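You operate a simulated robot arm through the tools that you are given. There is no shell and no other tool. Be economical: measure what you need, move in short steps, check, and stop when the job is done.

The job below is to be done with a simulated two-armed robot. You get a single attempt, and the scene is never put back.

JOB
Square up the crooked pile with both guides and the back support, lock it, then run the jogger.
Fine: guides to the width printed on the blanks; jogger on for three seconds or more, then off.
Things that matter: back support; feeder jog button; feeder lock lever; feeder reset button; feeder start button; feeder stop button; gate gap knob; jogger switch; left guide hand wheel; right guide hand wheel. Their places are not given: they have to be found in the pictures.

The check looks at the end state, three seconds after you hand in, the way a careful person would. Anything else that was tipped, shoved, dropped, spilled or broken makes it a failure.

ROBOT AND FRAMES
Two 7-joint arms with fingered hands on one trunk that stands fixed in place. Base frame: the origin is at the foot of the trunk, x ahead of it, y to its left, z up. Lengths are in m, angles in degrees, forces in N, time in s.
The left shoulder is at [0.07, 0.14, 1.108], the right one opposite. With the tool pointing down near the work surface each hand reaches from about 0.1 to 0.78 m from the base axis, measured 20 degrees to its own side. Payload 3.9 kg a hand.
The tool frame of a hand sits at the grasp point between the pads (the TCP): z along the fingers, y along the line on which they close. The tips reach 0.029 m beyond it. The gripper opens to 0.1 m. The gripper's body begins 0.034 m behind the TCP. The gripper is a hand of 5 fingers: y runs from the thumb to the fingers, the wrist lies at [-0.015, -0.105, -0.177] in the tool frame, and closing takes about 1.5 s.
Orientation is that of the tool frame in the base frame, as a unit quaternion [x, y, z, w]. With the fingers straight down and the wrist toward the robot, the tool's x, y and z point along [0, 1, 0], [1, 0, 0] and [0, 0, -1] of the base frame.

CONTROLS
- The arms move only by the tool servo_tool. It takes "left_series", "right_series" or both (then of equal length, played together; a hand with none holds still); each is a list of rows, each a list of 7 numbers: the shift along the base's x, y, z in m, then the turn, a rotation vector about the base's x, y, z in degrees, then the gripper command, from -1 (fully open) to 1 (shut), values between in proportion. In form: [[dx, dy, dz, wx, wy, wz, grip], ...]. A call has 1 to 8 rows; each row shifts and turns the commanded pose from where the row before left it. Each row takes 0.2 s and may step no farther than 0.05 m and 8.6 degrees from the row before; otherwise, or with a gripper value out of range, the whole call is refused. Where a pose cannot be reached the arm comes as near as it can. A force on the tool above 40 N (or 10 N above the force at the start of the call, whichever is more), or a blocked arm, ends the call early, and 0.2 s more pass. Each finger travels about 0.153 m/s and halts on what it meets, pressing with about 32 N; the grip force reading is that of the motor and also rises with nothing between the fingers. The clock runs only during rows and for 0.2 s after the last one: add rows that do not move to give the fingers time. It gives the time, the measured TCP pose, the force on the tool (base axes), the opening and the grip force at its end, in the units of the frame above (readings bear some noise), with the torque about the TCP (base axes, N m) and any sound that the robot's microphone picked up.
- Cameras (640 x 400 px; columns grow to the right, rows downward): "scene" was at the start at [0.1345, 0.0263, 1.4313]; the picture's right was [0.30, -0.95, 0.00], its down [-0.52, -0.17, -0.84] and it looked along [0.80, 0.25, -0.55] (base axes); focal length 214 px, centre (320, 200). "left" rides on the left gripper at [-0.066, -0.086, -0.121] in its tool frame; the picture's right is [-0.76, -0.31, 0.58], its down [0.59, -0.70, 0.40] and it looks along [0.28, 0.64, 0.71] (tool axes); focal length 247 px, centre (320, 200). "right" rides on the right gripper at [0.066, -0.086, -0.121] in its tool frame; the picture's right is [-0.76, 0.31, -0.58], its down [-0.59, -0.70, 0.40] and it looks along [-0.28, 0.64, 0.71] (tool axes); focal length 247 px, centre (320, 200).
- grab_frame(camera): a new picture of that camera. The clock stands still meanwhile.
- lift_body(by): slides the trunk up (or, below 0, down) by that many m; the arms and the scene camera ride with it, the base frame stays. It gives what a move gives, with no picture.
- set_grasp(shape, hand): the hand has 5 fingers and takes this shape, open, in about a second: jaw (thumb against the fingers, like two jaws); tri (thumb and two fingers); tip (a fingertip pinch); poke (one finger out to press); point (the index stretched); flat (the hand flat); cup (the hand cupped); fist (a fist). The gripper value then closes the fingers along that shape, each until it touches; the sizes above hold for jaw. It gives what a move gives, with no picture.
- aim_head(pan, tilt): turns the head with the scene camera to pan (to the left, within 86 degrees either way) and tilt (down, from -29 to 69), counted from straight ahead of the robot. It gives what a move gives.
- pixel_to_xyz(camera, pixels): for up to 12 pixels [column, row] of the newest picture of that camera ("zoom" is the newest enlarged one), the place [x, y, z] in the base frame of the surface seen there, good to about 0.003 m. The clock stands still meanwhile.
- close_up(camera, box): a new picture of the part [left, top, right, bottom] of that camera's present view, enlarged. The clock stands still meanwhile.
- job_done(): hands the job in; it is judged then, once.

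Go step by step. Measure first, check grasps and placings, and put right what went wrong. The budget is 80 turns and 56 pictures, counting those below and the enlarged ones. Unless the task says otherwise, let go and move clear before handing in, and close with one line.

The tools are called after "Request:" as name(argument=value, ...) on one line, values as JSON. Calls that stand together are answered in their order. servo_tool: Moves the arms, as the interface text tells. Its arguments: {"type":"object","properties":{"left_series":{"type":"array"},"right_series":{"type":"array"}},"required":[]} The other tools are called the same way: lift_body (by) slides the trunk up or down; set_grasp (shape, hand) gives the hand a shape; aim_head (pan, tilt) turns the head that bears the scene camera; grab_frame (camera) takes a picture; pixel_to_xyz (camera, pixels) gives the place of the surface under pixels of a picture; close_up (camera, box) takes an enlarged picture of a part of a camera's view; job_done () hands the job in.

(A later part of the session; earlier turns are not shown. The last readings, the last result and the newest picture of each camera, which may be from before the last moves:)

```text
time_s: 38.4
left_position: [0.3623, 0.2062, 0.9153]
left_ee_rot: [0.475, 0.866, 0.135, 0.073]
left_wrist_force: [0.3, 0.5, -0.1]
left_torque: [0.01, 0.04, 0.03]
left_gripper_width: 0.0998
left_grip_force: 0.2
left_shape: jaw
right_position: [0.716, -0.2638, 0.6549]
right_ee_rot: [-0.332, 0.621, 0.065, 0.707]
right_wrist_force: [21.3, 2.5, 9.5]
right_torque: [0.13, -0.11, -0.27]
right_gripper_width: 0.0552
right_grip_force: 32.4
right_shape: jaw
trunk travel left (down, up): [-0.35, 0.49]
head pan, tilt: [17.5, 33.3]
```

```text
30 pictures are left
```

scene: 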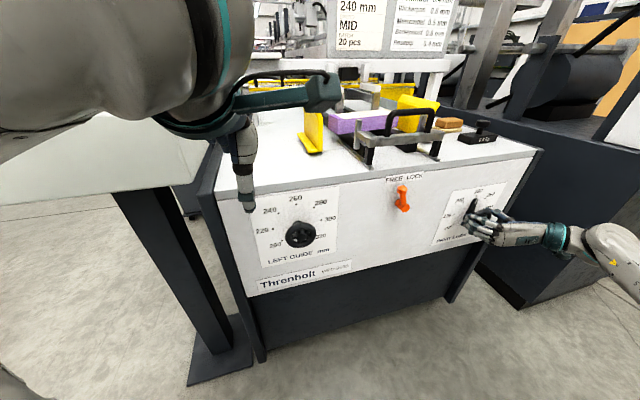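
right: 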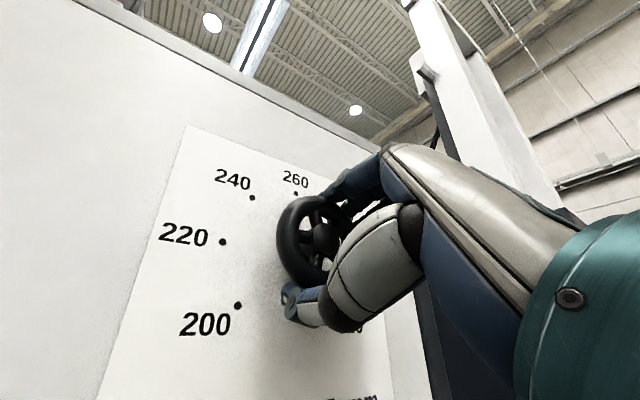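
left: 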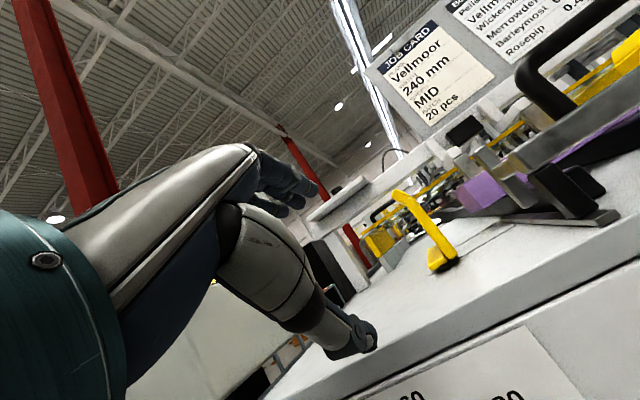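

136° turned and the right guide has moved inward. I'll try another partial turn.

Request:
servo_tool(right_series=[[0, 0, 0, -7.1, -4.68, 0, 1], [0, 0, 0, -7.1, -4.68, 0, 1], [0, 0, -0.002, -7.1, -4.68, 0, 1], [0, 0, 0, -7.1, -4.68, 0, 1], [0, 0, 0, -7.1, -4.68, 0, 1]])

Request:
close_up(camera="scene", box=[420, 170, 540, 260])

```text
time_s: 39.6
left_position: [0.3598, 0.2049, 0.9152]
left_ee_rot: [0.476, 0.866, 0.134, 0.073]
left_wrist_force: [0.0, -0.6, -0.1]
left_torque: [0.0, 0.0, 0.02]
left_gripper_width: 0.0999
left_grip_force: 0.2
left_shape: jaw
right_position: [0.7152, -0.2622, 0.655]
right_ee_rot: [-0.537, 0.457, -0.196, 0.682]
right_wrist_force: [16.8, 3.5, 14.7]
right_torque: [0.21, -0.26, -0.16]
right_gripper_width: 0.0546
right_grip_force: 31.5
right_shape: jaw
trunk travel left (down, up): [-0.35, 0.49]
head pan, tilt: [17.5, 33.3]
```

```text
4.44 times, centred on (480, 215) of scene
```

zoom: 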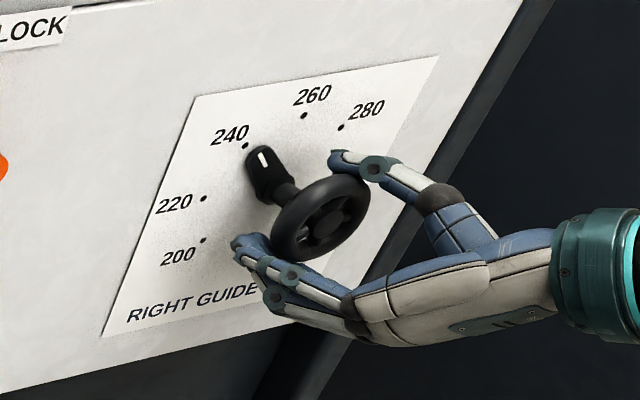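

The pointer now sits near 240, matching 178° of turn from about 320. About 92° remain, and there's no limit yet, so continue.

Request:
servo_tool(right_series=[[0, 0, 0, -7.1, -4.68, 0, 1], [0, 0, 0, -7.1, -4.68, 0, 1], [0, 0, 0, -7.1, -4.68, 0, 1], [0, 0, 0, -7.1, -4.68, 0, 1], [0, 0, 0, -7.1, -4.68, 0, 1]])

Request:
close_up(camera="scene", box=[420, 170, 540, 260])

```text
time_s: 40.3
left_position: [0.3619, 0.2048, 0.9128]
left_ee_rot: [0.475, 0.867, 0.134, 0.073]
left_wrist_force: [-0.1, 0.7, 0.6]
left_torque: [0.01, -0.01, 0.04]
left_gripper_width: 0.1
left_grip_force: 0.0
left_shape: jaw
right_position: [0.7121, -0.2615, 0.6551]
right_ee_rot: [-0.603, 0.364, -0.306, 0.641]
right_wrist_force: [31.2, 6.3, 4.8]
right_torque: [0.04, -0.1, -0.05]
right_gripper_width: 0.0539
right_grip_force: 32.1
right_shape: jaw
right hand out of reach, approached as far as the arm can: row 3
trunk travel left (down, up): [-0.35, 0.49]
head pan, tilt: [17.5, 33.3]
stopped in row 3 (right hand): the force on the tool passed its limit at 52 N (the readings are from after the stop); the commanded pose is now the measured one
```

```text
4.44 times, centred on (480, 215) of scene
```

zoom: 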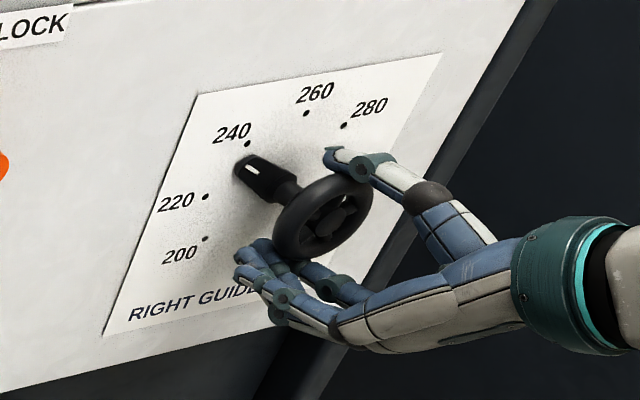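

The wrist limit is reached after about 197° in total, with the pointer near 232. Release, roll back about 85° around the wheel, and regrip.

Request:
servo_tool(right_series=[[0, 0, 0, 0, 0, 0, -1], [0, 0, 0, 0, 0, 0, -1], [0.005, -0.0035, -0.0035, 7.1, 4.68, 0, -1], [0, 0, 0, 7.1, 4.68, 0, -1], [0, 0, 0, 7.1, 4.68, 0, -1], [0, 0, 0, 7.1, 4.68, 0, -1], [0, 0, 0, 7.1, 4.68, 0, -1], [0, 0, 0, 7.1, 4.68, 0, -1]])

Request:
servo_tool(right_series=[[0, 0, 0, 7.1, 4.68, 0, -1], [0, 0, 0, 7.1, 4.68, 0, -1], [0, 0, 0, 7.1, 4.68, 0, -1], [0, 0, 0, 7.1, 4.68, 0, -1], [0, 0, 0, 0, 0, 0, 1], [0, 0, 0, 0, 0, 0, 1], [0, 0, 0, 0, 0, 0, 1], [0, 0, 0, 0, 0, 0, 1]])

Request:
close_up(camera="scene", box=[420, 170, 540, 260])

```text
time_s: 42.1
left_position: [0.3616, 0.2048, 0.9162]
left_ee_rot: [0.475, 0.867, 0.135, 0.073]
left_wrist_force: [0.1, -0.4, -0.4]
left_torque: [0.0, -0.03, 0.01]
left_gripper_width: 0.0998
left_grip_force: 0.1
left_shape: jaw
right_position: [0.7138, -0.2655, 0.6509]
right_ee_rot: [-0.388, 0.59, -0.002, 0.708]
right_wrist_force: [0.7, -0.1, 0.0]
right_torque: [-0.01, -0.01, 0.02]
right_gripper_width: 0.0997
right_grip_force: 0.1
right_shape: jaw
trunk travel left (down, up): [-0.35, 0.49]
head pan, tilt: [17.5, 33.3]
```

```text
time_s: 43.9
left_position: [0.3618, 0.2045, 0.9157]
left_ee_rot: [0.475, 0.866, 0.135, 0.073]
left_wrist_force: [0.0, -0.1, 0.5]
left_torque: [0.01, 0.0, -0.02]
left_gripper_width: 0.0999
left_grip_force: 0.0
left_shape: jaw
right_position: [0.7152, -0.2627, 0.6501]
right_ee_rot: [-0.198, 0.679, 0.204, 0.677]
right_wrist_force: [8.4, 3.0, -0.9]
right_torque: [0.05, -0.02, -0.01]
right_gripper_width: 0.0569
right_grip_force: 32.0
right_shape: jaw
trunk travel left (down, up): [-0.35, 0.49]
head pan, tilt: [17.5, 33.3]
```

```text
4.44 times, centred on (480, 215) of scene
```

zoom: 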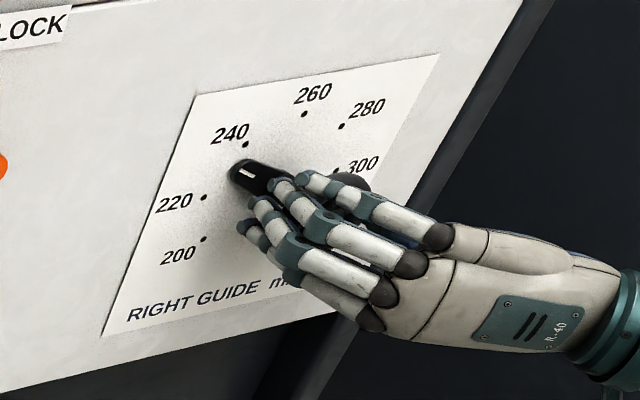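

Regripped with the pointer unmoved. Turn about 60° more, then read the dial.

Request:
servo_tool(right_series=[[0, 0, 0, -7.1, -4.68, 0, 1], [0, 0, 0, -7.1, -4.68, 0, 1], [0, 0, 0, -7.1, -4.68, 0, 1], [0, 0, 0, -7.1, -4.68, 0, 1], [0, 0, 0, -7.1, -4.68, 0, 1], [0, 0, 0, -7.1, -4.68, 0, 1], [0, 0, 0, -7.1, -4.68, 0, 1]])

Request:
close_up(camera="scene", box=[435, 175, 515, 245])

```text
time_s: 45.5
left_position: [0.3611, 0.2047, 0.9142]
left_ee_rot: [0.475, 0.867, 0.134, 0.072]
left_wrist_force: [-1.2, -0.5, -0.5]
left_torque: [0.02, -0.06, 0.0]
left_gripper_width: 0.0998
left_grip_force: 0.1
left_shape: jaw
right_position: [0.7157, -0.2653, 0.6522]
right_ee_rot: [-0.509, 0.488, -0.16, 0.691]
right_wrist_force: [16.7, 0.4, 5.6]
right_torque: [0.14, -0.12, -0.13]
right_gripper_width: 0.0548
right_grip_force: 31.9
right_shape: jaw
trunk travel left (down, up): [-0.35, 0.49]
head pan, tilt: [17.5, 33.3]
```

```text
5.71 times, centred on (475, 210) of scene
```

zoom: 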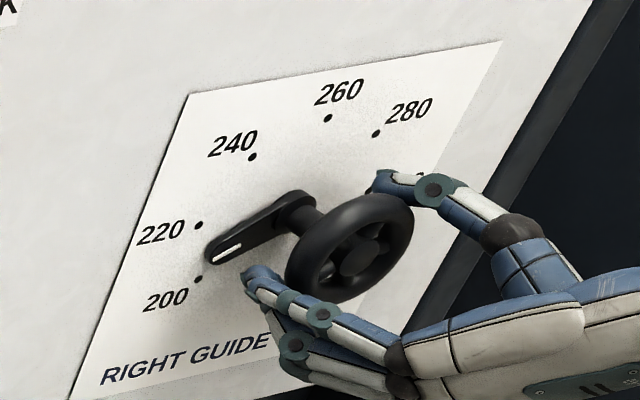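

I'll measure the pointer's white line against the dial in 3D.

Request:
pixel_to_xyz(camera="zoom", pixels=[[218, 259], [240, 245], [229, 252], [198, 279], [198, 225], [252, 157], [328, 118], [376, 134], [300, 200]])

```text
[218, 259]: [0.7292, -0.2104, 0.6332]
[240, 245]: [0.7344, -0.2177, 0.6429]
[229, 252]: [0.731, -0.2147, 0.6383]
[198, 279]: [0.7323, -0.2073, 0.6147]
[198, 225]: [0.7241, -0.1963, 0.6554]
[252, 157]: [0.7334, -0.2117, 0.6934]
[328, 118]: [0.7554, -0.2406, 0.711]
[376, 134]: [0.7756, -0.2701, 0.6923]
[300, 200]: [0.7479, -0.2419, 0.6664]
```

The pointer is about 27–31° below the 220 mark (≈207), so about 15° remain. Turn that and recheck.

Request:
servo_tool(right_series=[[0, 0, 0, -6.3, -4.15, 0, 1], [0, 0, 0, -6.3, -4.15, 0, 1], [0, 0, 0, 0, 0, 0, 1]])

Request:
close_up(camera="scene", box=[435, 175, 515, 245])

Request:
pixel_to_xyz(camera="zoom", pixels=[[218, 270], [222, 266], [228, 262], [234, 258], [240, 254], [198, 279]])

```text
time_s: 46.3
left_position: [0.3615, 0.2042, 0.9144]
left_ee_rot: [0.475, 0.866, 0.135, 0.073]
left_wrist_force: [-0.1, 0.4, -1.0]
left_torque: [-0.04, -0.02, -0.02]
left_gripper_width: 0.0996
left_grip_force: 0.0
left_shape: jaw
right_position: [0.7156, -0.2656, 0.6517]
right_ee_rot: [-0.569, 0.417, -0.248, 0.664]
right_wrist_force: [18.7, 0.4, 10.4]
right_torque: [0.21, -0.21, -0.14]
right_gripper_width: 0.0544
right_grip_force: 31.8
right_shape: jaw
trunk travel left (down, up): [-0.35, 0.49]
head pan, tilt: [17.5, 33.3]
```

```text
5.71 times, centred on (475, 210) of scene
```

zoom: 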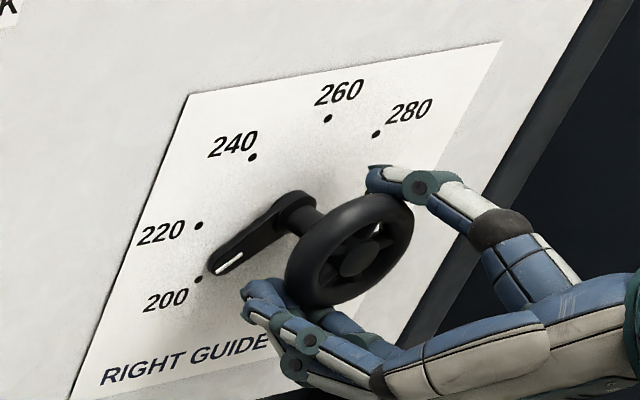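

```text
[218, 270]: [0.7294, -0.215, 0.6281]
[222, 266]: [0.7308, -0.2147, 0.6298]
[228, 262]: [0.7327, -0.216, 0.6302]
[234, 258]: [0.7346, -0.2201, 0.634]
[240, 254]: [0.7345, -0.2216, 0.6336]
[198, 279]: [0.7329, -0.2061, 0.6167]
```

The pointer measures about 38° below horizontal against the 45° needed (≈203). Turn 7° more.

Request:
servo_tool(right_series=[[0, 0, 0, -5.85, -3.85, 0, 1], [0, 0, 0, 0, 0, 0, 1], [0, 0, 0, 0, 0, 0, 1]])

Request:
close_up(camera="scene", box=[435, 175, 515, 245])

Request:
pixel_to_xyz(camera="zoom", pixels=[[223, 271], [229, 265], [235, 259], [240, 254], [226, 268], [198, 279], [252, 157], [328, 118], [198, 225], [376, 134]])

```text
time_s: 47.1
left_position: [0.361, 0.2045, 0.9141]
left_ee_rot: [0.475, 0.867, 0.134, 0.073]
left_wrist_force: [-0.7, 1.3, -0.2]
left_torque: [0.01, 0.0, 0.0]
left_gripper_width: 0.0997
left_grip_force: 0.0
left_shape: jaw
right_position: [0.7143, -0.265, 0.6526]
right_ee_rot: [-0.592, 0.383, -0.288, 0.648]
right_wrist_force: [21.1, 0.1, 11.1]
right_torque: [0.18, -0.21, -0.13]
right_gripper_width: 0.0542
right_grip_force: 31.7
right_shape: jaw
trunk travel left (down, up): [-0.35, 0.49]
head pan, tilt: [17.5, 33.3]
```

```text
5.71 times, centred on (475, 210) of scene
```

zoom: 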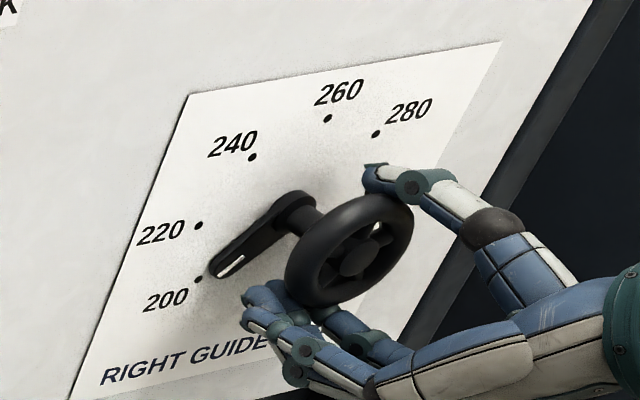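

```text
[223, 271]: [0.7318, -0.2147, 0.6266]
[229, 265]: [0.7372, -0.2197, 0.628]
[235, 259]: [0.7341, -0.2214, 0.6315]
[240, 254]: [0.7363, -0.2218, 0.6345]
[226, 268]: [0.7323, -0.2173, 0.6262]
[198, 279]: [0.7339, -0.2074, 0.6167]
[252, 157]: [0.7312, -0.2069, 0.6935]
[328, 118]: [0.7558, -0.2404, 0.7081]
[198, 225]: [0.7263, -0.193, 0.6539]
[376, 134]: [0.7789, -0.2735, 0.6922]
```

The pointer reads about 43° ± 2°, roughly 201, which is on the 200 mark within measurement. Release and back off along the panel normal, then raise the trunk for the left wheel.

Request:
servo_tool(right_series=[[0, 0, 0, 0, 0, 0, -1], [0, 0, 0, 0, 0, 0, -1], [0, 0, 0, 0, 0, 0, -1], [-0.03, -0.02, 0, 0, 0, 0, -1], [-0.03, -0.02, 0, 7.1, 4.68, 0, -1], [-0.03, -0.02, 0, 7.1, 4.68, 0, -1], [-0.03, 0.01, 0, 7.1, 4.68, 0, -1], [-0.03, 0.03, 0, 7.1, 4.68, 0, -1]])

Request:
lift_body(by=0.25)

Request:
grab_frame(camera="scene")

```text
time_s: 48.9
left_position: [0.3603, 0.2045, 0.9151]
left_ee_rot: [0.475, 0.866, 0.136, 0.073]
left_wrist_force: [0.6, -0.4, -0.8]
left_torque: [0.0, 0.02, 0.01]
left_gripper_width: 0.0999
left_grip_force: 0.1
left_shape: jaw
right_position: [0.5651, -0.2836, 0.6512]
right_ee_rot: [-0.455, 0.54, -0.085, 0.703]
right_wrist_force: [-0.5, 0.0, -0.3]
right_torque: [-0.02, -0.05, 0.0]
right_gripper_width: 0.0997
right_grip_force: 0.0
right_shape: jaw
trunk travel left (down, up): [-0.35, 0.49]
head pan, tilt: [17.5, 33.3]
```

```text
time_s: 51.5
left_position: [0.3616, 0.2031, 1.1647]
left_ee_rot: [0.476, 0.866, 0.134, 0.073]
left_wrist_force: [0.5, 0.2, 0.0]
left_torque: [0.05, 0.03, 0.02]
left_gripper_width: 0.0998
left_grip_force: 0.1
left_shape: jaw
right_position: [0.5653, -0.2826, 0.9014]
right_ee_rot: [-0.455, 0.539, -0.085, 0.703]
right_wrist_force: [0.4, 0.1, -0.5]
right_torque: [-0.01, 0.01, -0.01]
right_gripper_width: 0.0999
right_grip_force: 0.0
right_shape: jaw
trunk travel left (down, up): [-0.6, 0.24]
head pan, tilt: [17.5, 33.3]
```

```text
23 pictures are left
```

scene: 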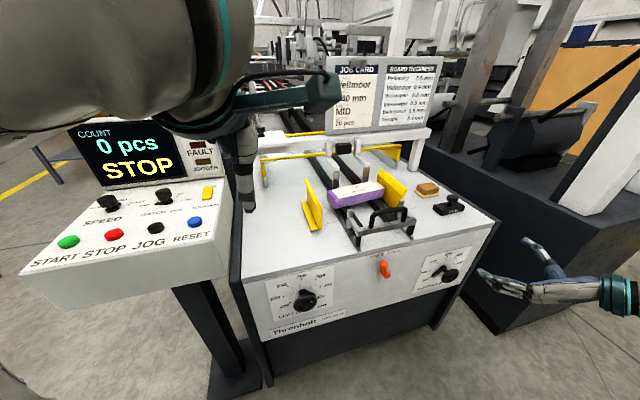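

The right guide now sits against the pile. Bring the right hand, wrist-right roll, across to the front of the left wheel.

Request:
servo_tool(right_series=[[-0.0156, 0.034, -0.0148, 6.26, 4.13, 0, -1], [-0.0156, 0.034, -0.0148, 6.26, 4.13, 0, -1], [-0.0156, 0.034, -0.0148, 6.26, 4.13, 0, -1], [-0.0156, 0.034, -0.0148, 6.26, 4.13, 0, -1], [-0.0156, 0.034, -0.0148, 6.26, 4.13, 0, -1], [-0.0156, 0.034, -0.0148, 6.26, 4.13, 0, -1], [-0.0156, 0.034, -0.0148, 0, 0, 0, -1], [-0.0156, 0.034, -0.0148, 0, 0, 0, -1]])

```text
time_s: 53.3
left_position: [0.36, 0.2046, 1.1635]
left_ee_rot: [0.475, 0.867, 0.135, 0.073]
left_wrist_force: [0.0, -0.3, -0.1]
left_torque: [-0.01, -0.01, -0.04]
left_gripper_width: 0.1
left_grip_force: 0.0
left_shape: jaw
right_position: [0.4476, -0.0057, 0.7852]
right_ee_rot: [-0.213, 0.675, 0.19, 0.681]
right_wrist_force: [0.0, -0.8, 0.4]
right_torque: [-0.01, 0.0, -0.03]
right_gripper_width: 0.0997
right_grip_force: 0.0
right_shape: jaw
right hand out of reach, approached as far as the arm can: row 4, 6
trunk travel left (down, up): [-0.6, 0.24]
head pan, tilt: [17.5, 33.3]
```

Mostly there (s≈0.371, t≈0.251). Continue to the wheel front.

Request:
servo_tool(right_series=[[-0.0172, 0.0327, -0.0153, 0, 0, 0, -1], [-0.0172, 0.0327, -0.0153, 0, 0, 0, -1], [-0.0172, 0.0327, -0.0153, 0, 0, 0, -1], [-0.0172, 0.0327, -0.0153, 0, 0, 0, -1], [0, 0, 0, 0, 0, 0, -1]])

```text
time_s: 54.5
left_position: [0.3597, 0.2042, 1.1649]
left_ee_rot: [0.476, 0.866, 0.135, 0.073]
left_wrist_force: [0.2, -0.5, -0.1]
left_torque: [0.0, 0.01, -0.02]
left_gripper_width: 0.1
left_grip_force: 0.0
left_shape: jaw
right_position: [0.3804, 0.1254, 0.7249]
right_ee_rot: [-0.214, 0.674, 0.189, 0.682]
right_wrist_force: [0.7, -0.9, 0.3]
right_torque: [0.01, -0.01, 0.03]
right_gripper_width: 0.0999
right_grip_force: 0.0
right_shape: jaw
trunk travel left (down, up): [-0.6, 0.24]
head pan, tilt: [17.5, 33.3]
```

Reached exactly. Before gripping, I'll roll back clockwise for more stroke.

Request:
servo_tool(right_series=[[0.01, 0.0065, 0, 7.1, 4.68, 0, -1], [0, 0, 0, 7.1, 4.68, 0, -1], [0, 0, 0, 7.1, 4.68, 0, -1], [0, 0, 0, 7.1, 4.68, 0, -1], [0, 0, 0, 7.1, 4.68, 0, -1], [0, 0, 0, 7.1, 4.68, 0, -1], [0, 0, 0, 0, 0, 0, -1]])

```text
time_s: 56.1
left_position: [0.3599, 0.2038, 1.1652]
left_ee_rot: [0.475, 0.866, 0.135, 0.073]
left_wrist_force: [-0.1, 0.1, 0.2]
left_torque: [0.02, 0.0, -0.02]
left_gripper_width: 0.0998
left_grip_force: 0.0
left_shape: jaw
right_position: [0.3898, 0.1335, 0.7247]
right_ee_rot: [0.097, 0.702, 0.465, 0.531]
right_wrist_force: [-0.5, -1.1, -0.4]
right_torque: [0.0, -0.01, -0.02]
right_gripper_width: 0.0997
right_grip_force: 0.1
right_shape: jaw
trunk travel left (down, up): [-0.6, 0.24]
head pan, tilt: [17.5, 33.3]
```

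It works. Advance onto the wheel, roll a bit more clockwise, and close.

Request:
servo_tool(right_series=[[0.0224, 0.0141, -0.0005, 0, 0, 0, -1], [0.0224, 0.0141, -0.0005, 0, 0, 0, -1], [0, 0, 0, 7.1, 4.68, 0, -1], [0, 0, 0, 7.1, 4.68, 0, -1], [0, 0, 0, 7.1, 4.68, 0, -1], [0, 0, 0, 0, 0, 0, 1], [0, 0, 0, 0, 0, 0, 1], [0, 0, 0, 0, 0, 0, 1]])

```text
time_s: 57.9
left_position: [0.3611, 0.2056, 1.1654]
left_ee_rot: [0.475, 0.866, 0.134, 0.073]
left_wrist_force: [0.5, 0.1, 0.0]
left_torque: [-0.01, 0.0, 0.03]
left_gripper_width: 0.1
left_grip_force: 0.1
left_shape: jaw
right_position: [0.4364, 0.1607, 0.723]
right_ee_rot: [0.249, 0.664, 0.569, 0.416]
right_wrist_force: [5.4, 3.6, -0.3]
right_torque: [0.05, -0.02, 0.01]
right_gripper_width: 0.0573
right_grip_force: 32.1
right_shape: jaw
trunk travel left (down, up): [-0.6, 0.24]
head pan, tilt: [17.5, 33.3]
```

Gripped (0.0573 m, 32 N) with no limit hit. Turn counter-clockwise.

Request:
servo_tool(right_series=[[0, 0, 0, -7.1, -4.68, 0, 1], [0, 0, 0, -7.1, -4.68, 0, 1], [0, 0, 0, -7.1, -4.68, 0, 1], [0, 0, 0, -7.1, -4.68, 0, 1], [0, 0, 0, -7.1, -4.68, 0, 1], [0, 0, 0, -7.1, -4.68, 0, 1], [0, 0, 0, -7.1, -4.68, 0, 1], [0, 0, 0, -7.1, -4.68, 0, 1]])

Request:
servo_tool(right_series=[[0, 0, 0, -7.1, -4.68, 0, 1], [0, 0, 0, -7.1, -4.68, 0, 1], [0, 0, 0, -7.1, -4.68, 0, 1], [0, 0, 0, -7.1, -4.68, 0, 1]])

Request:
close_up(camera="scene", box=[250, 250, 370, 350])

```text
time_s: 59.7
left_position: [0.3608, 0.2049, 1.1645]
left_ee_rot: [0.476, 0.866, 0.134, 0.073]
left_wrist_force: [-0.5, 0.4, 0.3]
left_torque: [-0.04, -0.04, -0.02]
left_gripper_width: 0.0998
left_grip_force: 0.0
left_shape: jaw
right_position: [0.4364, 0.1624, 0.7228]
right_ee_rot: [-0.165, 0.688, 0.238, 0.666]
right_wrist_force: [6.2, 9.4, 0.8]
right_torque: [0.1, 0.02, 0.0]
right_gripper_width: 0.0573
right_grip_force: 31.4
right_shape: jaw
trunk travel left (down, up): [-0.6, 0.24]
head pan, tilt: [17.5, 33.3]
```

```text
time_s: 60.7
left_position: [0.3612, 0.2058, 1.1644]
left_ee_rot: [0.476, 0.866, 0.134, 0.074]
left_wrist_force: [-0.6, 0.2, 0.5]
left_torque: [0.0, -0.02, 0.03]
left_gripper_width: 0.1
left_grip_force: 0.1
left_shape: jaw
right_position: [0.4365, 0.1612, 0.7222]
right_ee_rot: [-0.358, 0.609, 0.034, 0.707]
right_wrist_force: [7.0, 14.6, -0.6]
right_torque: [0.11, 0.04, 0.09]
right_gripper_width: 0.0573
right_grip_force: 32.7
right_shape: jaw
trunk travel left (down, up): [-0.6, 0.24]
head pan, tilt: [17.5, 33.3]
```

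```text
4.00 times, centred on (310, 300) of scene
```

zoom: 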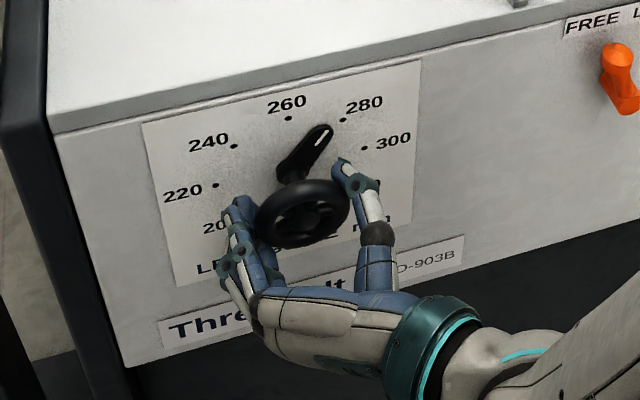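

102° turned and the pointer is around 275. Continue.

Request:
servo_tool(right_series=[[0, 0, 0, -7.1, -4.68, 0, 1], [0, 0, 0, -7.1, -4.68, 0, 1], [0, 0, 0, -7.1, -4.68, 0, 1], [0, 0, 0, -7.1, -4.68, 0, 1], [0, 0, 0, -7.1, -4.68, 0, 1], [0, 0, 0, -7.1, -4.68, 0, 1]])

```text
time_s: 61.3
left_position: [0.3605, 0.2055, 1.1644]
left_ee_rot: [0.476, 0.866, 0.134, 0.074]
left_wrist_force: [0.4, -1.1, -0.5]
left_torque: [0.02, 0.01, 0.01]
left_gripper_width: 0.1001
left_grip_force: 0.1
left_shape: jaw
right_position: [0.4378, 0.1573, 0.7171]
right_ee_rot: [-0.403, 0.588, -0.042, 0.7]
right_wrist_force: [-9.0, 29.4, 11.1]
right_torque: [-0.07, 0.17, 0.62]
right_gripper_width: 0.0581
right_grip_force: 32.2
right_shape: jaw
trunk travel left (down, up): [-0.6, 0.24]
head pan, tilt: [17.5, 33.3]
stopped in row 2 (right hand): the force on the tool passed its limit at 44 N (the readings are from after the stop); the commanded pose is now the measured one
```

The force limit tripped as the wrist got tight near 125° roll. Release, recentre, roll back about 100° and regrip.

Request:
servo_tool(right_series=[[0, 0, 0, 0, 0, 0, -1], [0, 0, 0, 0, 0, 0, -1], [-0.0014, 0.0039, 0.0059, 7.1, 4.68, 0, -1], [0, 0, 0, 7.1, 4.68, 0, -1], [0, 0, 0, 7.1, 4.68, 0, -1], [0, 0, 0, 7.1, 4.68, 0, -1], [0, 0, 0, 7.1, 4.68, 0, -1], [0, 0, 0, 7.1, 4.68, 0, -1]])

Request:
servo_tool(right_series=[[0, 0, 0, 7.1, 4.68, 0, -1], [0, 0, 0, 7.1, 4.68, 0, -1], [0, 0, 0, 7.1, 4.68, 0, -1], [0, 0, 0, 7.1, 4.68, 0, -1], [0, 0, 0, 7.1, 4.68, 0, -1], [0, 0, 0, 7.1, 4.68, 0, -1], [0, 0, 0, 0, 0, 0, 1], [0, 0, 0, 0, 0, 0, 1]])

```text
time_s: 63.1
left_position: [0.36, 0.2038, 1.1653]
left_ee_rot: [0.476, 0.866, 0.134, 0.073]
left_wrist_force: [-1.2, 0.5, 0.8]
left_torque: [0.0, -0.01, 0.03]
left_gripper_width: 0.0999
left_grip_force: 0.0
left_shape: jaw
right_position: [0.4388, 0.1556, 0.7201]
right_ee_rot: [-0.123, 0.714, 0.266, 0.636]
right_wrist_force: [0.6, 0.1, 0.0]
right_torque: [-0.01, -0.02, -0.01]
right_gripper_width: 0.1
right_grip_force: 0.0
right_shape: jaw
trunk travel left (down, up): [-0.6, 0.24]
head pan, tilt: [17.5, 33.3]
```

```text
time_s: 64.9
left_position: [0.3624, 0.2056, 1.1656]
left_ee_rot: [0.475, 0.867, 0.134, 0.073]
left_wrist_force: [-0.2, 0.8, -0.4]
left_torque: [-0.01, 0.01, 0.03]
left_gripper_width: 0.0999
left_grip_force: 0.0
left_shape: jaw
right_position: [0.4406, 0.1561, 0.7196]
right_ee_rot: [0.179, 0.7, 0.526, 0.449]
right_wrist_force: [3.6, 2.3, -1.4]
right_torque: [0.01, -0.05, 0.02]
right_gripper_width: 0.0612
right_grip_force: 32.2
right_shape: jaw
trunk travel left (down, up): [-0.6, 0.24]
head pan, tilt: [17.5, 33.3]
```

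The grip is about 8 mm off-centre, so I'll open, recentre and close again before turning.

Request:
servo_tool(right_series=[[0, 0, 0, 0, 0, 0, -1], [0, 0, 0, 0, 0, 0, -1], [-0.0042, 0.0052, 0.0034, 1.4, -2.1, -1.5, -1], [0, 0, 0, 7.1, 4.68, 0, -1], [0, 0, 0, 0, 0, 0, 1], [0, 0, 0, 0, 0, 0, 1], [0, 0, 0, 0, 0, 0, 1]])

Request:
servo_tool(right_series=[[0, 0, 0, -7.1, -4.68, 0, 1], [0, 0, 0, -7.1, -4.68, 0, 1], [0, 0, 0, -7.1, -4.68, 0, 1], [0, 0, 0, -7.1, -4.68, 0, 1], [0, 0, 0, -7.1, -4.68, 0, 1], [0, 0, 0, -7.1, -4.68, 0, 1], [0, 0, 0, -7.1, -4.68, 0, 1], [0, 0, 0, -7.1, -4.68, 0, 1]])

Request:
servo_tool(right_series=[[0, 0, 0, -7.1, -4.68, 0, 1], [0, 0, 0, -7.1, -4.68, 0, 1], [0, 0, 0, -7.1, -4.68, 0, 1]])

Request:
close_up(camera="scene", box=[250, 250, 370, 350])

```text
time_s: 66.5
left_position: [0.361, 0.205, 1.164]
left_ee_rot: [0.475, 0.867, 0.135, 0.073]
left_wrist_force: [0.9, -0.2, 0.6]
left_torque: [-0.03, 0.0, -0.03]
left_gripper_width: 0.0999
left_grip_force: 0.0
left_shape: jaw
right_position: [0.4356, 0.1624, 0.7229]
right_ee_rot: [0.235, 0.666, 0.564, 0.427]
right_wrist_force: [6.4, 3.3, 0.3]
right_torque: [0.04, -0.07, 0.01]
right_gripper_width: 0.0578
right_grip_force: 31.8
right_shape: jaw
trunk travel left (down, up): [-0.6, 0.24]
head pan, tilt: [17.5, 33.3]
```

```text
time_s: 68.3
left_position: [0.3615, 0.2053, 1.1647]
left_ee_rot: [0.475, 0.867, 0.134, 0.073]
left_wrist_force: [-0.4, 0.8, -0.1]
left_torque: [-0.05, 0.02, 0.02]
left_gripper_width: 0.0999
left_grip_force: 0.0
left_shape: jaw
right_position: [0.4356, 0.1627, 0.7223]
right_ee_rot: [-0.181, 0.685, 0.227, 0.668]
right_wrist_force: [5.9, 6.5, -2.1]
right_torque: [0.04, 0.08, 0.02]
right_gripper_width: 0.0574
right_grip_force: 31.8
right_shape: jaw
trunk travel left (down, up): [-0.6, 0.24]
head pan, tilt: [17.5, 33.3]
```

```text
time_s: 69.1
left_position: [0.3618, 0.2061, 1.165]
left_ee_rot: [0.475, 0.866, 0.134, 0.073]
left_wrist_force: [0.0, -0.9, -0.4]
left_torque: [-0.02, 0.01, -0.05]
left_gripper_width: 0.0996
left_grip_force: 0.0
left_shape: jaw
right_position: [0.436, 0.1636, 0.7224]
right_ee_rot: [-0.327, 0.629, 0.073, 0.701]
right_wrist_force: [4.5, 5.8, -4.8]
right_torque: [0.04, 0.04, 0.0]
right_gripper_width: 0.0573
right_grip_force: 32.0
right_shape: jaw
trunk travel left (down, up): [-0.6, 0.24]
head pan, tilt: [17.5, 33.3]
```

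```text
4.00 times, centred on (310, 300) of scene
```

zoom: 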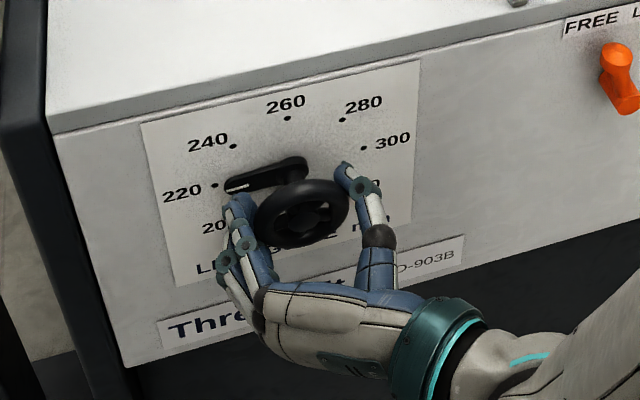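

The pointer is near 221. One more regrip: roll back about 60°, recentre, then turn about 40°.

Request:
servo_tool(right_series=[[0, 0, 0, 0, 0, 0, -1], [0, 0, 0, 0, 0, 0, -1], [0, -0.001, 0.001, 7.1, 4.68, 0, -1], [0, 0, 0, 7.1, 4.68, 0, -1], [0, 0, 0, 7.1, 4.68, 0, -1], [0, 0, 0, 7.1, 4.68, 0, -1], [0, 0, 0, 7.1, 4.68, 0, -1], [0, 0, 0, 7.1, 4.68, 0, -1]])

Request:
servo_tool(right_series=[[0, 0, 0, 7.1, 4.68, 0, -1], [0, 0, 0, 0, 0, 0, 1], [0, 0, 0, 0, 0, 0, 1], [0, 0, 0, 0, 0, 0, 1], [0, 0, 0, -7.1, -4.68, 0, 1], [0, 0, 0, -7.1, -4.68, 0, 1], [0, 0, 0, -7.1, -4.68, 0, 1], [0, 0, 0, -7.1, -4.68, 0, 1]])

Request:
close_up(camera="scene", box=[270, 265, 350, 335])

```text
time_s: 70.9
left_position: [0.3613, 0.2038, 1.1657]
left_ee_rot: [0.476, 0.866, 0.136, 0.073]
left_wrist_force: [0.3, -0.3, 0.0]
left_torque: [0.02, 0.01, 0.01]
left_gripper_width: 0.0998
left_grip_force: 0.1
left_shape: jaw
right_position: [0.4349, 0.1604, 0.7236]
right_ee_rot: [-0.023, 0.707, 0.372, 0.601]
right_wrist_force: [0.8, -0.2, 0.9]
right_torque: [0.0, -0.02, 0.05]
right_gripper_width: 0.0997
right_grip_force: 0.1
right_shape: jaw
trunk travel left (down, up): [-0.6, 0.24]
head pan, tilt: [17.5, 33.3]
```

```text
time_s: 72.7
left_position: [0.3601, 0.205, 1.1643]
left_ee_rot: [0.475, 0.867, 0.134, 0.073]
left_wrist_force: [-0.6, 0.0, -0.8]
left_torque: [0.01, 0.0, 0.02]
left_gripper_width: 0.0998
left_grip_force: 0.0
left_shape: jaw
right_position: [0.4354, 0.1613, 0.7236]
right_ee_rot: [-0.181, 0.684, 0.228, 0.669]
right_wrist_force: [8.6, 10.4, 1.6]
right_torque: [0.09, 0.02, -0.01]
right_gripper_width: 0.057
right_grip_force: 31.9
right_shape: jaw
trunk travel left (down, up): [-0.6, 0.24]
head pan, tilt: [17.5, 33.3]
```

```text
5.71 times, centred on (310, 300) of scene
```

zoom: 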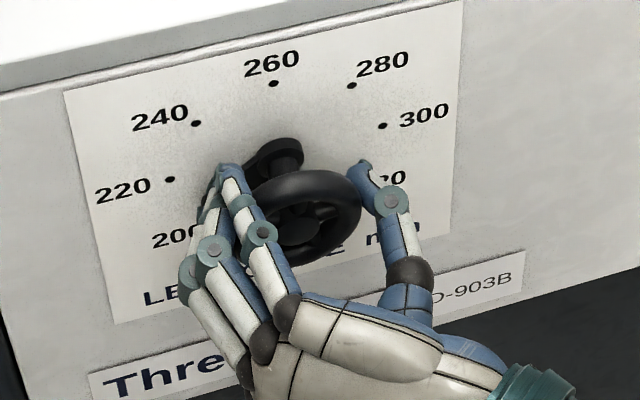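

The fingers hide the tip; estimated 35° of the needed 45°. Turn 8.5° more, then release and back off slightly to read it.

Request:
servo_tool(right_series=[[0, 0, 0, -7.1, -4.68, 0, 1], [0, 0, 0, 0, 0, 0, 1], [0, 0, 0, 0, 0, 0, -1], [0, 0, 0, 0, 0, 0, -1], [0, 0, 0, 0, 0, 0, -1], [-0.022, -0.0145, 0, 0, 0, 0, -1], [-0.022, -0.0145, 0, 0, 0, 0, -1], [-0.005, -0.0045, 0, 7.1, 4.68, 0, -1]])

Request:
close_up(camera="scene", box=[270, 265, 350, 335])

```text
time_s: 74.5
left_position: [0.3608, 0.204, 1.1649]
left_ee_rot: [0.475, 0.866, 0.135, 0.073]
left_wrist_force: [-0.3, -0.5, -0.5]
left_torque: [-0.03, -0.02, 0.03]
left_gripper_width: 0.0999
left_grip_force: 0.0
left_shape: jaw
right_position: [0.3859, 0.1278, 0.7257]
right_ee_rot: [-0.18, 0.684, 0.229, 0.669]
right_wrist_force: [0.4, -0.1, 0.3]
right_torque: [-0.01, 0.0, -0.01]
right_gripper_width: 0.0999
right_grip_force: 0.2
right_shape: jaw
trunk travel left (down, up): [-0.6, 0.24]
head pan, tilt: [17.5, 33.3]
```

```text
5.71 times, centred on (310, 300) of scene
```

zoom: 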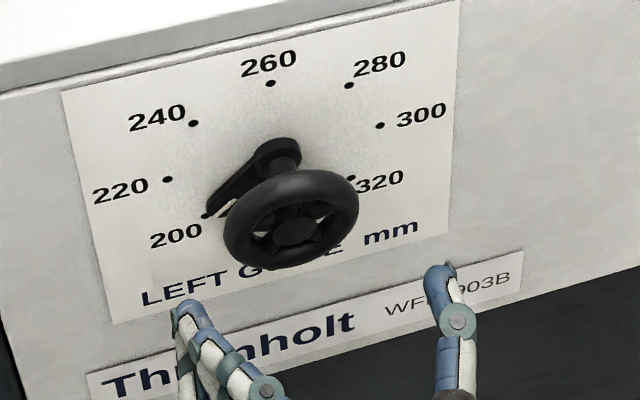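

The pointer centreline (280,152)→(215,212) is parallel to the line from dial centre to the 200 mark, so left is on 200. Now look at the pile, guides and back support.

Request:
close_up(camera="scene", box=[280, 150, 460, 290])

```text
2.86 times, centred on (370, 220) of scene
```

zoom: 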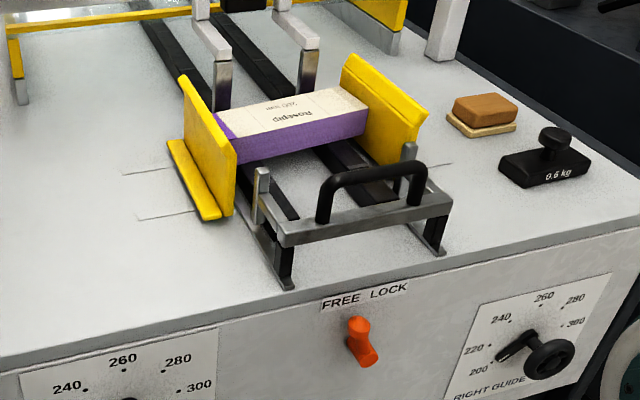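

Both guides now hug the pile. Measure the handle, posts, pile edge and lever.

Request:
pixel_to_xyz(camera="zoom", pixels=[[345, 180], [400, 168], [323, 215], [420, 195], [262, 178], [409, 148], [290, 235], [435, 205], [240, 150], [362, 125], [222, 90], [305, 70]])

Request:
pixel_to_xyz(camera="zoom", pixels=[[357, 325], [360, 340], [362, 350], [370, 360], [358, 334], [340, 300], [390, 288], [300, 100], [240, 155], [365, 130], [330, 135], [280, 145]])

Request:
close_up(camera="scene", box=[360, 225, 410, 290])

```text
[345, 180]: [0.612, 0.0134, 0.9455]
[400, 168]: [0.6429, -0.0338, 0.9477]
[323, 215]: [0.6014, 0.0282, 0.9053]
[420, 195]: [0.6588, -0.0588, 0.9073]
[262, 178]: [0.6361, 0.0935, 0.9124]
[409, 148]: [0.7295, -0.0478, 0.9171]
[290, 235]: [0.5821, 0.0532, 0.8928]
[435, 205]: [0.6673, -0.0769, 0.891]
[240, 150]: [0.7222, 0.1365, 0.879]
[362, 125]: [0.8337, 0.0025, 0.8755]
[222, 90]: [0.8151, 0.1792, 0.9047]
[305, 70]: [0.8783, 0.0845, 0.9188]
```

```text
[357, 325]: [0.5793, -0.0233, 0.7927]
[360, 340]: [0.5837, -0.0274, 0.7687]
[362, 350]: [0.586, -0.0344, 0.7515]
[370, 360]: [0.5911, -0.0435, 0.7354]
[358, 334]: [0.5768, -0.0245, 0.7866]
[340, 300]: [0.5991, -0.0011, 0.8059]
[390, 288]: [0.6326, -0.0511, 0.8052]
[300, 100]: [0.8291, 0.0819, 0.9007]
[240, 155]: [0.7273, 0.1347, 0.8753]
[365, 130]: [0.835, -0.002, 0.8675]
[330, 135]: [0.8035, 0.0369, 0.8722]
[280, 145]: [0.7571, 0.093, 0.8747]
```

```text
6.15 times, centred on (385, 258) of scene
```

zoom: 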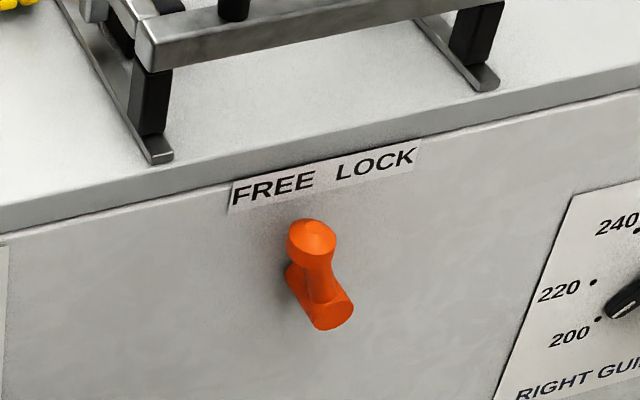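

Handle bar is at s≈0.52, t≈0.36, z≈0.945; the pile's back face is at s≈0.68–0.70 and the posts at about 0.59, so roughly 0.1 m of push is needed. The left hand will push the handle from behind with closed fingers while the right hand moves aside.

Request:
servo_tool(left_series=[[0, 0, 0, -4.4, 6.7, 0, -1], [0, 0, 0, -4.4, 6.7, 0, -1], [0, 0, 0, 0, 0, 0, -1], [0.0276, -0.0314, -0.0144, 0, 0, 0, 1], [0.0276, -0.0314, -0.0144, 0, 0, 0, 1], [0.0276, -0.0314, -0.0144, 0, 0, 0, 1], [0.0276, -0.0314, -0.0144, 0, 0, 0, 1], [0.0276, -0.0314, -0.0144, 0, 0, 0, 1]], right_series=[[0.022, -0.043, 0.003, 0, 0, 0, -1], [0.022, -0.043, 0.003, 0, 0, 0, -1], [0.022, -0.043, 0.003, 0, 0, 0, -1], [0.022, -0.043, 0.003, 0, 0, 0, -1], [0.022, -0.043, 0.003, 0, 0, 0, -1], [0.022, -0.043, 0.003, 0, 0, 0, -1], [0.022, -0.043, 0.003, 0, 0, 0, -1], [0.022, -0.043, 0.003, 0, 0, 0, -1]])

```text
time_s: 76.3
left_position: [0.5003, 0.0461, 1.089]
left_ee_rot: [0.481, 0.877, 0.013, 0.006]
left_wrist_force: [0.2, -0.3, 0.1]
left_torque: [0.03, 0.0, -0.02]
left_gripper_width: 0.0
left_grip_force: 32.0
left_shape: jaw
right_position: [0.5634, -0.2203, 0.7453]
right_ee_rot: [-0.178, 0.685, 0.23, 0.668]
right_wrist_force: [-0.7, 0.0, 0.6]
right_torque: [-0.04, 0.01, 0.01]
right_gripper_width: 0.1002
right_grip_force: 0.1
right_shape: jaw
trunk travel left (down, up): [-0.6, 0.24]
head pan, tilt: [17.5, 33.3]
```

Clean so far. Bring the left fingers down just behind the handle.

Request:
servo_tool(left_series=[[0.0163, -0.0186, -0.0318, 0, 0, 0, 1], [0.0163, -0.0186, -0.0318, 0, 0, 0, 1], [0.0163, -0.0186, -0.0318, 0, 0, 0, 1], [0.0163, -0.0186, -0.0318, 0, 0, 0, 1], [0.0163, -0.0186, -0.0318, 0, 0, 0, 1], [0, 0, 0, 0, 0, 0, 1]])

Request:
grab_frame(camera="scene")

```text
time_s: 77.9
left_position: [0.5888, -0.0337, 0.9619]
left_ee_rot: [0.47, 0.882, -0.014, 0.034]
left_wrist_force: [-0.5, -0.2, -0.3]
left_torque: [-0.01, -0.02, -0.01]
left_gripper_width: 0.0001
left_grip_force: 31.8
left_shape: jaw
right_position: [0.5627, -0.2173, 0.7448]
right_ee_rot: [-0.18, 0.686, 0.228, 0.667]
right_wrist_force: [-0.8, 0.9, -0.3]
right_torque: [0.01, -0.03, 0.02]
right_gripper_width: 0.1
right_grip_force: 0.1
right_shape: jaw
trunk travel left (down, up): [-0.6, 0.24]
head pan, tilt: [17.5, 33.3]
stopped in row 6 (left hand): the arm was blocked; the commanded pose is now the measured one
```

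```text
16 pictures are left
```

scene: 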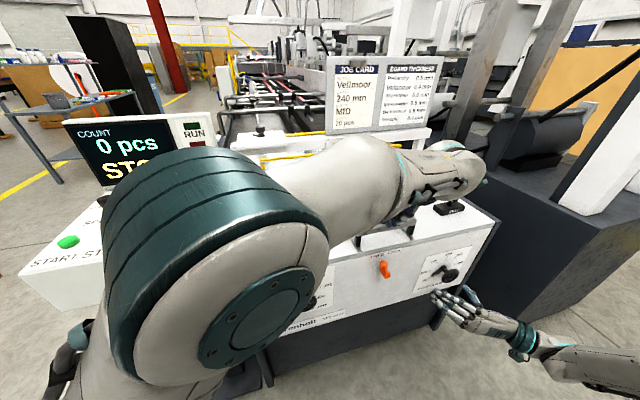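

The left arm is blocked short of the target, with its forearm likely against the console edge. I'll withdraw it and let the right hand, whose fingers already point along the push direction, do the pushing.

Request:
servo_tool(left_series=[[-0.01, 0.01, 0.04, 0, 0, 0, 1], [-0.01, 0.01, 0.04, 0, 0, 0, 1], [-0.02, 0.02, 0.04, 0, 0, 0, 1], [-0.02, 0.03, 0.03, 0, 0, 0, 1], [-0.02, 0.03, 0.03, 0, 0, 0, 1], [-0.025, 0.035, 0.02, 0, 0, 0, 1], [-0.025, 0.035, 0, 0, 0, 0, 1], [-0.025, 0.035, 0, 0, 0, 0, 1]])

Request:
servo_tool(left_series=[[-0.02, 0.03, 0, 0, 0, 0, 1], [-0.02, 0.03, 0, 0, 0, 0, 1], [0, 0.03, 0, 0, 0, 0, 1], [0, 0.03, 0, 0, 0, 0, 1], [0, 0, 0, 0, 0, 0, 1], [0, 0, 0, 0, 0, 0, 1]], right_series=[[-0.0112, 0.018, 0.031, 0, 0, 0, 1], [-0.0112, 0.018, 0.031, 0, 0, 0, 1], [-0.0112, 0.018, 0.031, 0, 0, 0, 1], [-0.0112, 0.018, 0.031, 0, 0, 0, 1], [-0.0112, 0.018, 0.031, 0, 0, 0, 1], [-0.0112, 0.018, 0.031, 0, 0, 0, 1]])

Request:
grab_frame(camera="scene")

```text
time_s: 79.7
left_position: [0.4313, 0.1716, 1.1603]
left_ee_rot: [0.47, 0.882, -0.01, 0.033]
left_wrist_force: [1.1, -0.2, -0.8]
left_torque: [-0.03, -0.02, -0.01]
left_gripper_width: 0.0
left_grip_force: 31.7
left_shape: jaw
right_position: [0.562, -0.2154, 0.7461]
right_ee_rot: [-0.18, 0.686, 0.228, 0.667]
right_wrist_force: [0.2, -0.3, 0.4]
right_torque: [-0.03, -0.02, -0.05]
right_gripper_width: 0.0999
right_grip_force: 0.1
right_shape: jaw
trunk travel left (down, up): [-0.6, 0.24]
head pan, tilt: [17.5, 33.3]
```

```text
time_s: 81.1
left_position: [0.391, 0.2917, 1.1604]
left_ee_rot: [0.471, 0.881, -0.012, 0.033]
left_wrist_force: [-0.1, 0.3, 0.2]
left_torque: [-0.04, -0.01, -0.05]
left_gripper_width: 0.0
left_grip_force: 31.6
left_shape: jaw
right_position: [0.4956, -0.107, 0.933]
right_ee_rot: [-0.18, 0.684, 0.228, 0.669]
right_wrist_force: [-0.5, 1.3, 0.1]
right_torque: [-0.01, -0.02, -0.05]
right_gripper_width: 0.0
right_grip_force: 31.2
right_shape: jaw
trunk travel left (down, up): [-0.6, 0.24]
head pan, tilt: [17.5, 33.3]
```

```text
15 pictures are left
```

scene: 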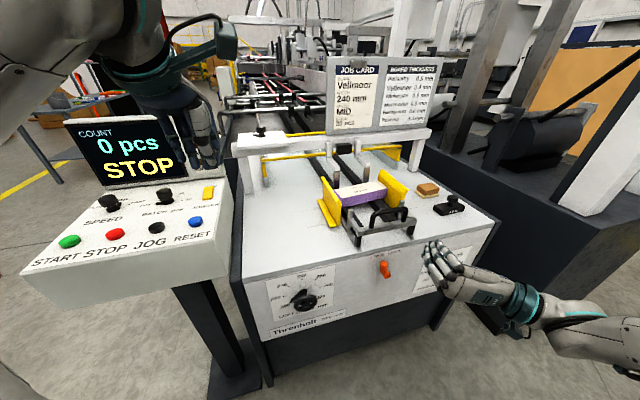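

Right hand is directly behind the handle (t≈0.362). Push forward along the feeder axis.

Request:
servo_tool(right_series=[[0.025, 0.0165, 0, 0, 0, 0, 1], [0.025, 0.0165, 0, 0, 0, 0, 1], [0.025, 0.0165, 0, 0, 0, 0, 1], [0.025, 0.0165, 0, 0, 0, 0, 1], [0.0125, 0.00825, 0, 0, 0, 0, 1], [0.0125, 0.00825, 0, 0, 0, 0, 1], [0.0125, 0.00825, 0, 0, 0, 0, 1], [0.0125, 0.00825, 0, 0, 0, 0, 1]])

Request:
close_up(camera="scene", box=[300, 150, 480, 280])

```text
time_s: 82.9
left_position: [0.3934, 0.2904, 1.1597]
left_ee_rot: [0.471, 0.882, -0.011, 0.032]
left_wrist_force: [0.2, -1.0, 0.1]
left_torque: [-0.01, 0.0, 0.03]
left_gripper_width: 0.0
left_grip_force: 31.8
left_shape: jaw
right_position: [0.6464, -0.0088, 0.9316]
right_ee_rot: [-0.178, 0.685, 0.228, 0.669]
right_wrist_force: [-0.3, -0.8, -0.4]
right_torque: [0.04, 0.0, -0.01]
right_gripper_width: 0.0
right_grip_force: 31.7
right_shape: jaw
trunk travel left (down, up): [-0.6, 0.24]
head pan, tilt: [17.5, 33.3]
```

```text
3.08 times, centred on (390, 215) of scene
```

zoom: 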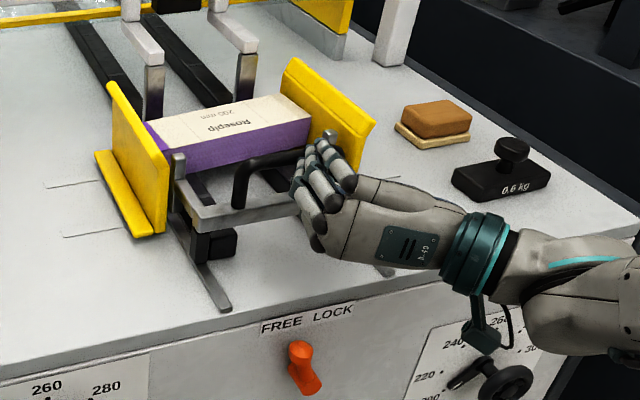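

The support slid with almost no force and is now just behind the pile. Continue in finer steps until it presses the pile.

Request:
servo_tool(right_series=[[0.0084, 0.0055, 0, 0, 0, 0, 1], [0.0084, 0.0055, 0, 0, 0, 0, 1], [0.0084, 0.0055, 0, 0, 0, 0, 1], [0.0084, 0.0055, 0, 0, 0, 0, 1], [0.005, 0.0033, 0, 0, 0, 0, 1]])

Request:
close_up(camera="scene", box=[300, 150, 440, 250])

```text
time_s: 84.1
left_position: [0.3918, 0.2901, 1.1593]
left_ee_rot: [0.47, 0.882, -0.011, 0.032]
left_wrist_force: [-0.1, 0.0, 0.6]
left_torque: [-0.02, -0.03, -0.01]
left_gripper_width: 0.0003
left_grip_force: 32.0
left_shape: jaw
right_position: [0.6834, 0.0151, 0.9321]
right_ee_rot: [-0.18, 0.685, 0.229, 0.668]
right_wrist_force: [-1.1, -0.5, -0.3]
right_torque: [0.0, -0.04, 0.03]
right_gripper_width: 0.0
right_grip_force: 32.2
right_shape: jaw
trunk travel left (down, up): [-0.6, 0.24]
head pan, tilt: [17.5, 33.3]
```

```text
4.00 times, centred on (370, 200) of scene
```

zoom: 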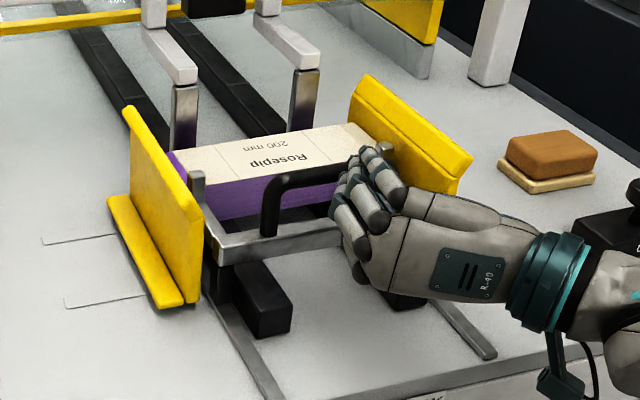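

I'll measure the gap between the left post and the pile, and between the pile and the gate posts.

Request:
pixel_to_xyz(camera="zoom", pixels=[[197, 185], [240, 195], [300, 188], [330, 182], [388, 150], [290, 180], [184, 110], [305, 90], [200, 145], [300, 132], [215, 195]])

```text
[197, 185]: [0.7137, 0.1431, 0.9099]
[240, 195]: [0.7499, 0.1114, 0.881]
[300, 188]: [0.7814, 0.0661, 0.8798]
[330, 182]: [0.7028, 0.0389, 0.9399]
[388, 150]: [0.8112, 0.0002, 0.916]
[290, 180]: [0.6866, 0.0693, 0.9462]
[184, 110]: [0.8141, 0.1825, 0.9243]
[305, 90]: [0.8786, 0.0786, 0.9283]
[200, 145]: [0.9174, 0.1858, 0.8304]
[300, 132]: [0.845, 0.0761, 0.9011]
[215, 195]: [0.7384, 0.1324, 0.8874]
```

The posts (s≈0.687 front) have just met the pile's back face (0.689), and the pile is now square. I'll check whether the pile front touches the gate posts.

Request:
close_up(camera="scene", box=[335, 165, 405, 210])

Request:
pixel_to_xyz(camera="scene", pixels=[[345, 188], [350, 186], [360, 185], [370, 183.5], [380, 182], [385, 181], [347, 190], [346, 187], [346, 184], [375, 176]])

```text
8.89 times, centred on (370, 188) of scene
```

zoom: 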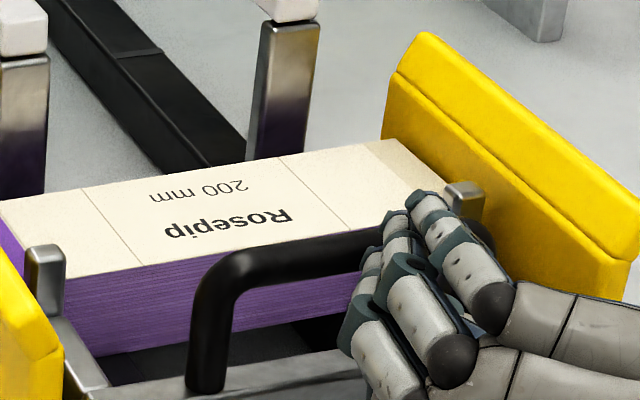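

```text
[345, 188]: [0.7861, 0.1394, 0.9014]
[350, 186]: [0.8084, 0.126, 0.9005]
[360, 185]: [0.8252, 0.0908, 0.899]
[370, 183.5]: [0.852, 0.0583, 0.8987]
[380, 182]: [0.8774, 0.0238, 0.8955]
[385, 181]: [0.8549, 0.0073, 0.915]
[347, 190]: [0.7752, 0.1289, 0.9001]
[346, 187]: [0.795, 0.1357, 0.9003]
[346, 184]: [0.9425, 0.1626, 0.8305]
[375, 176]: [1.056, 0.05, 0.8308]
```

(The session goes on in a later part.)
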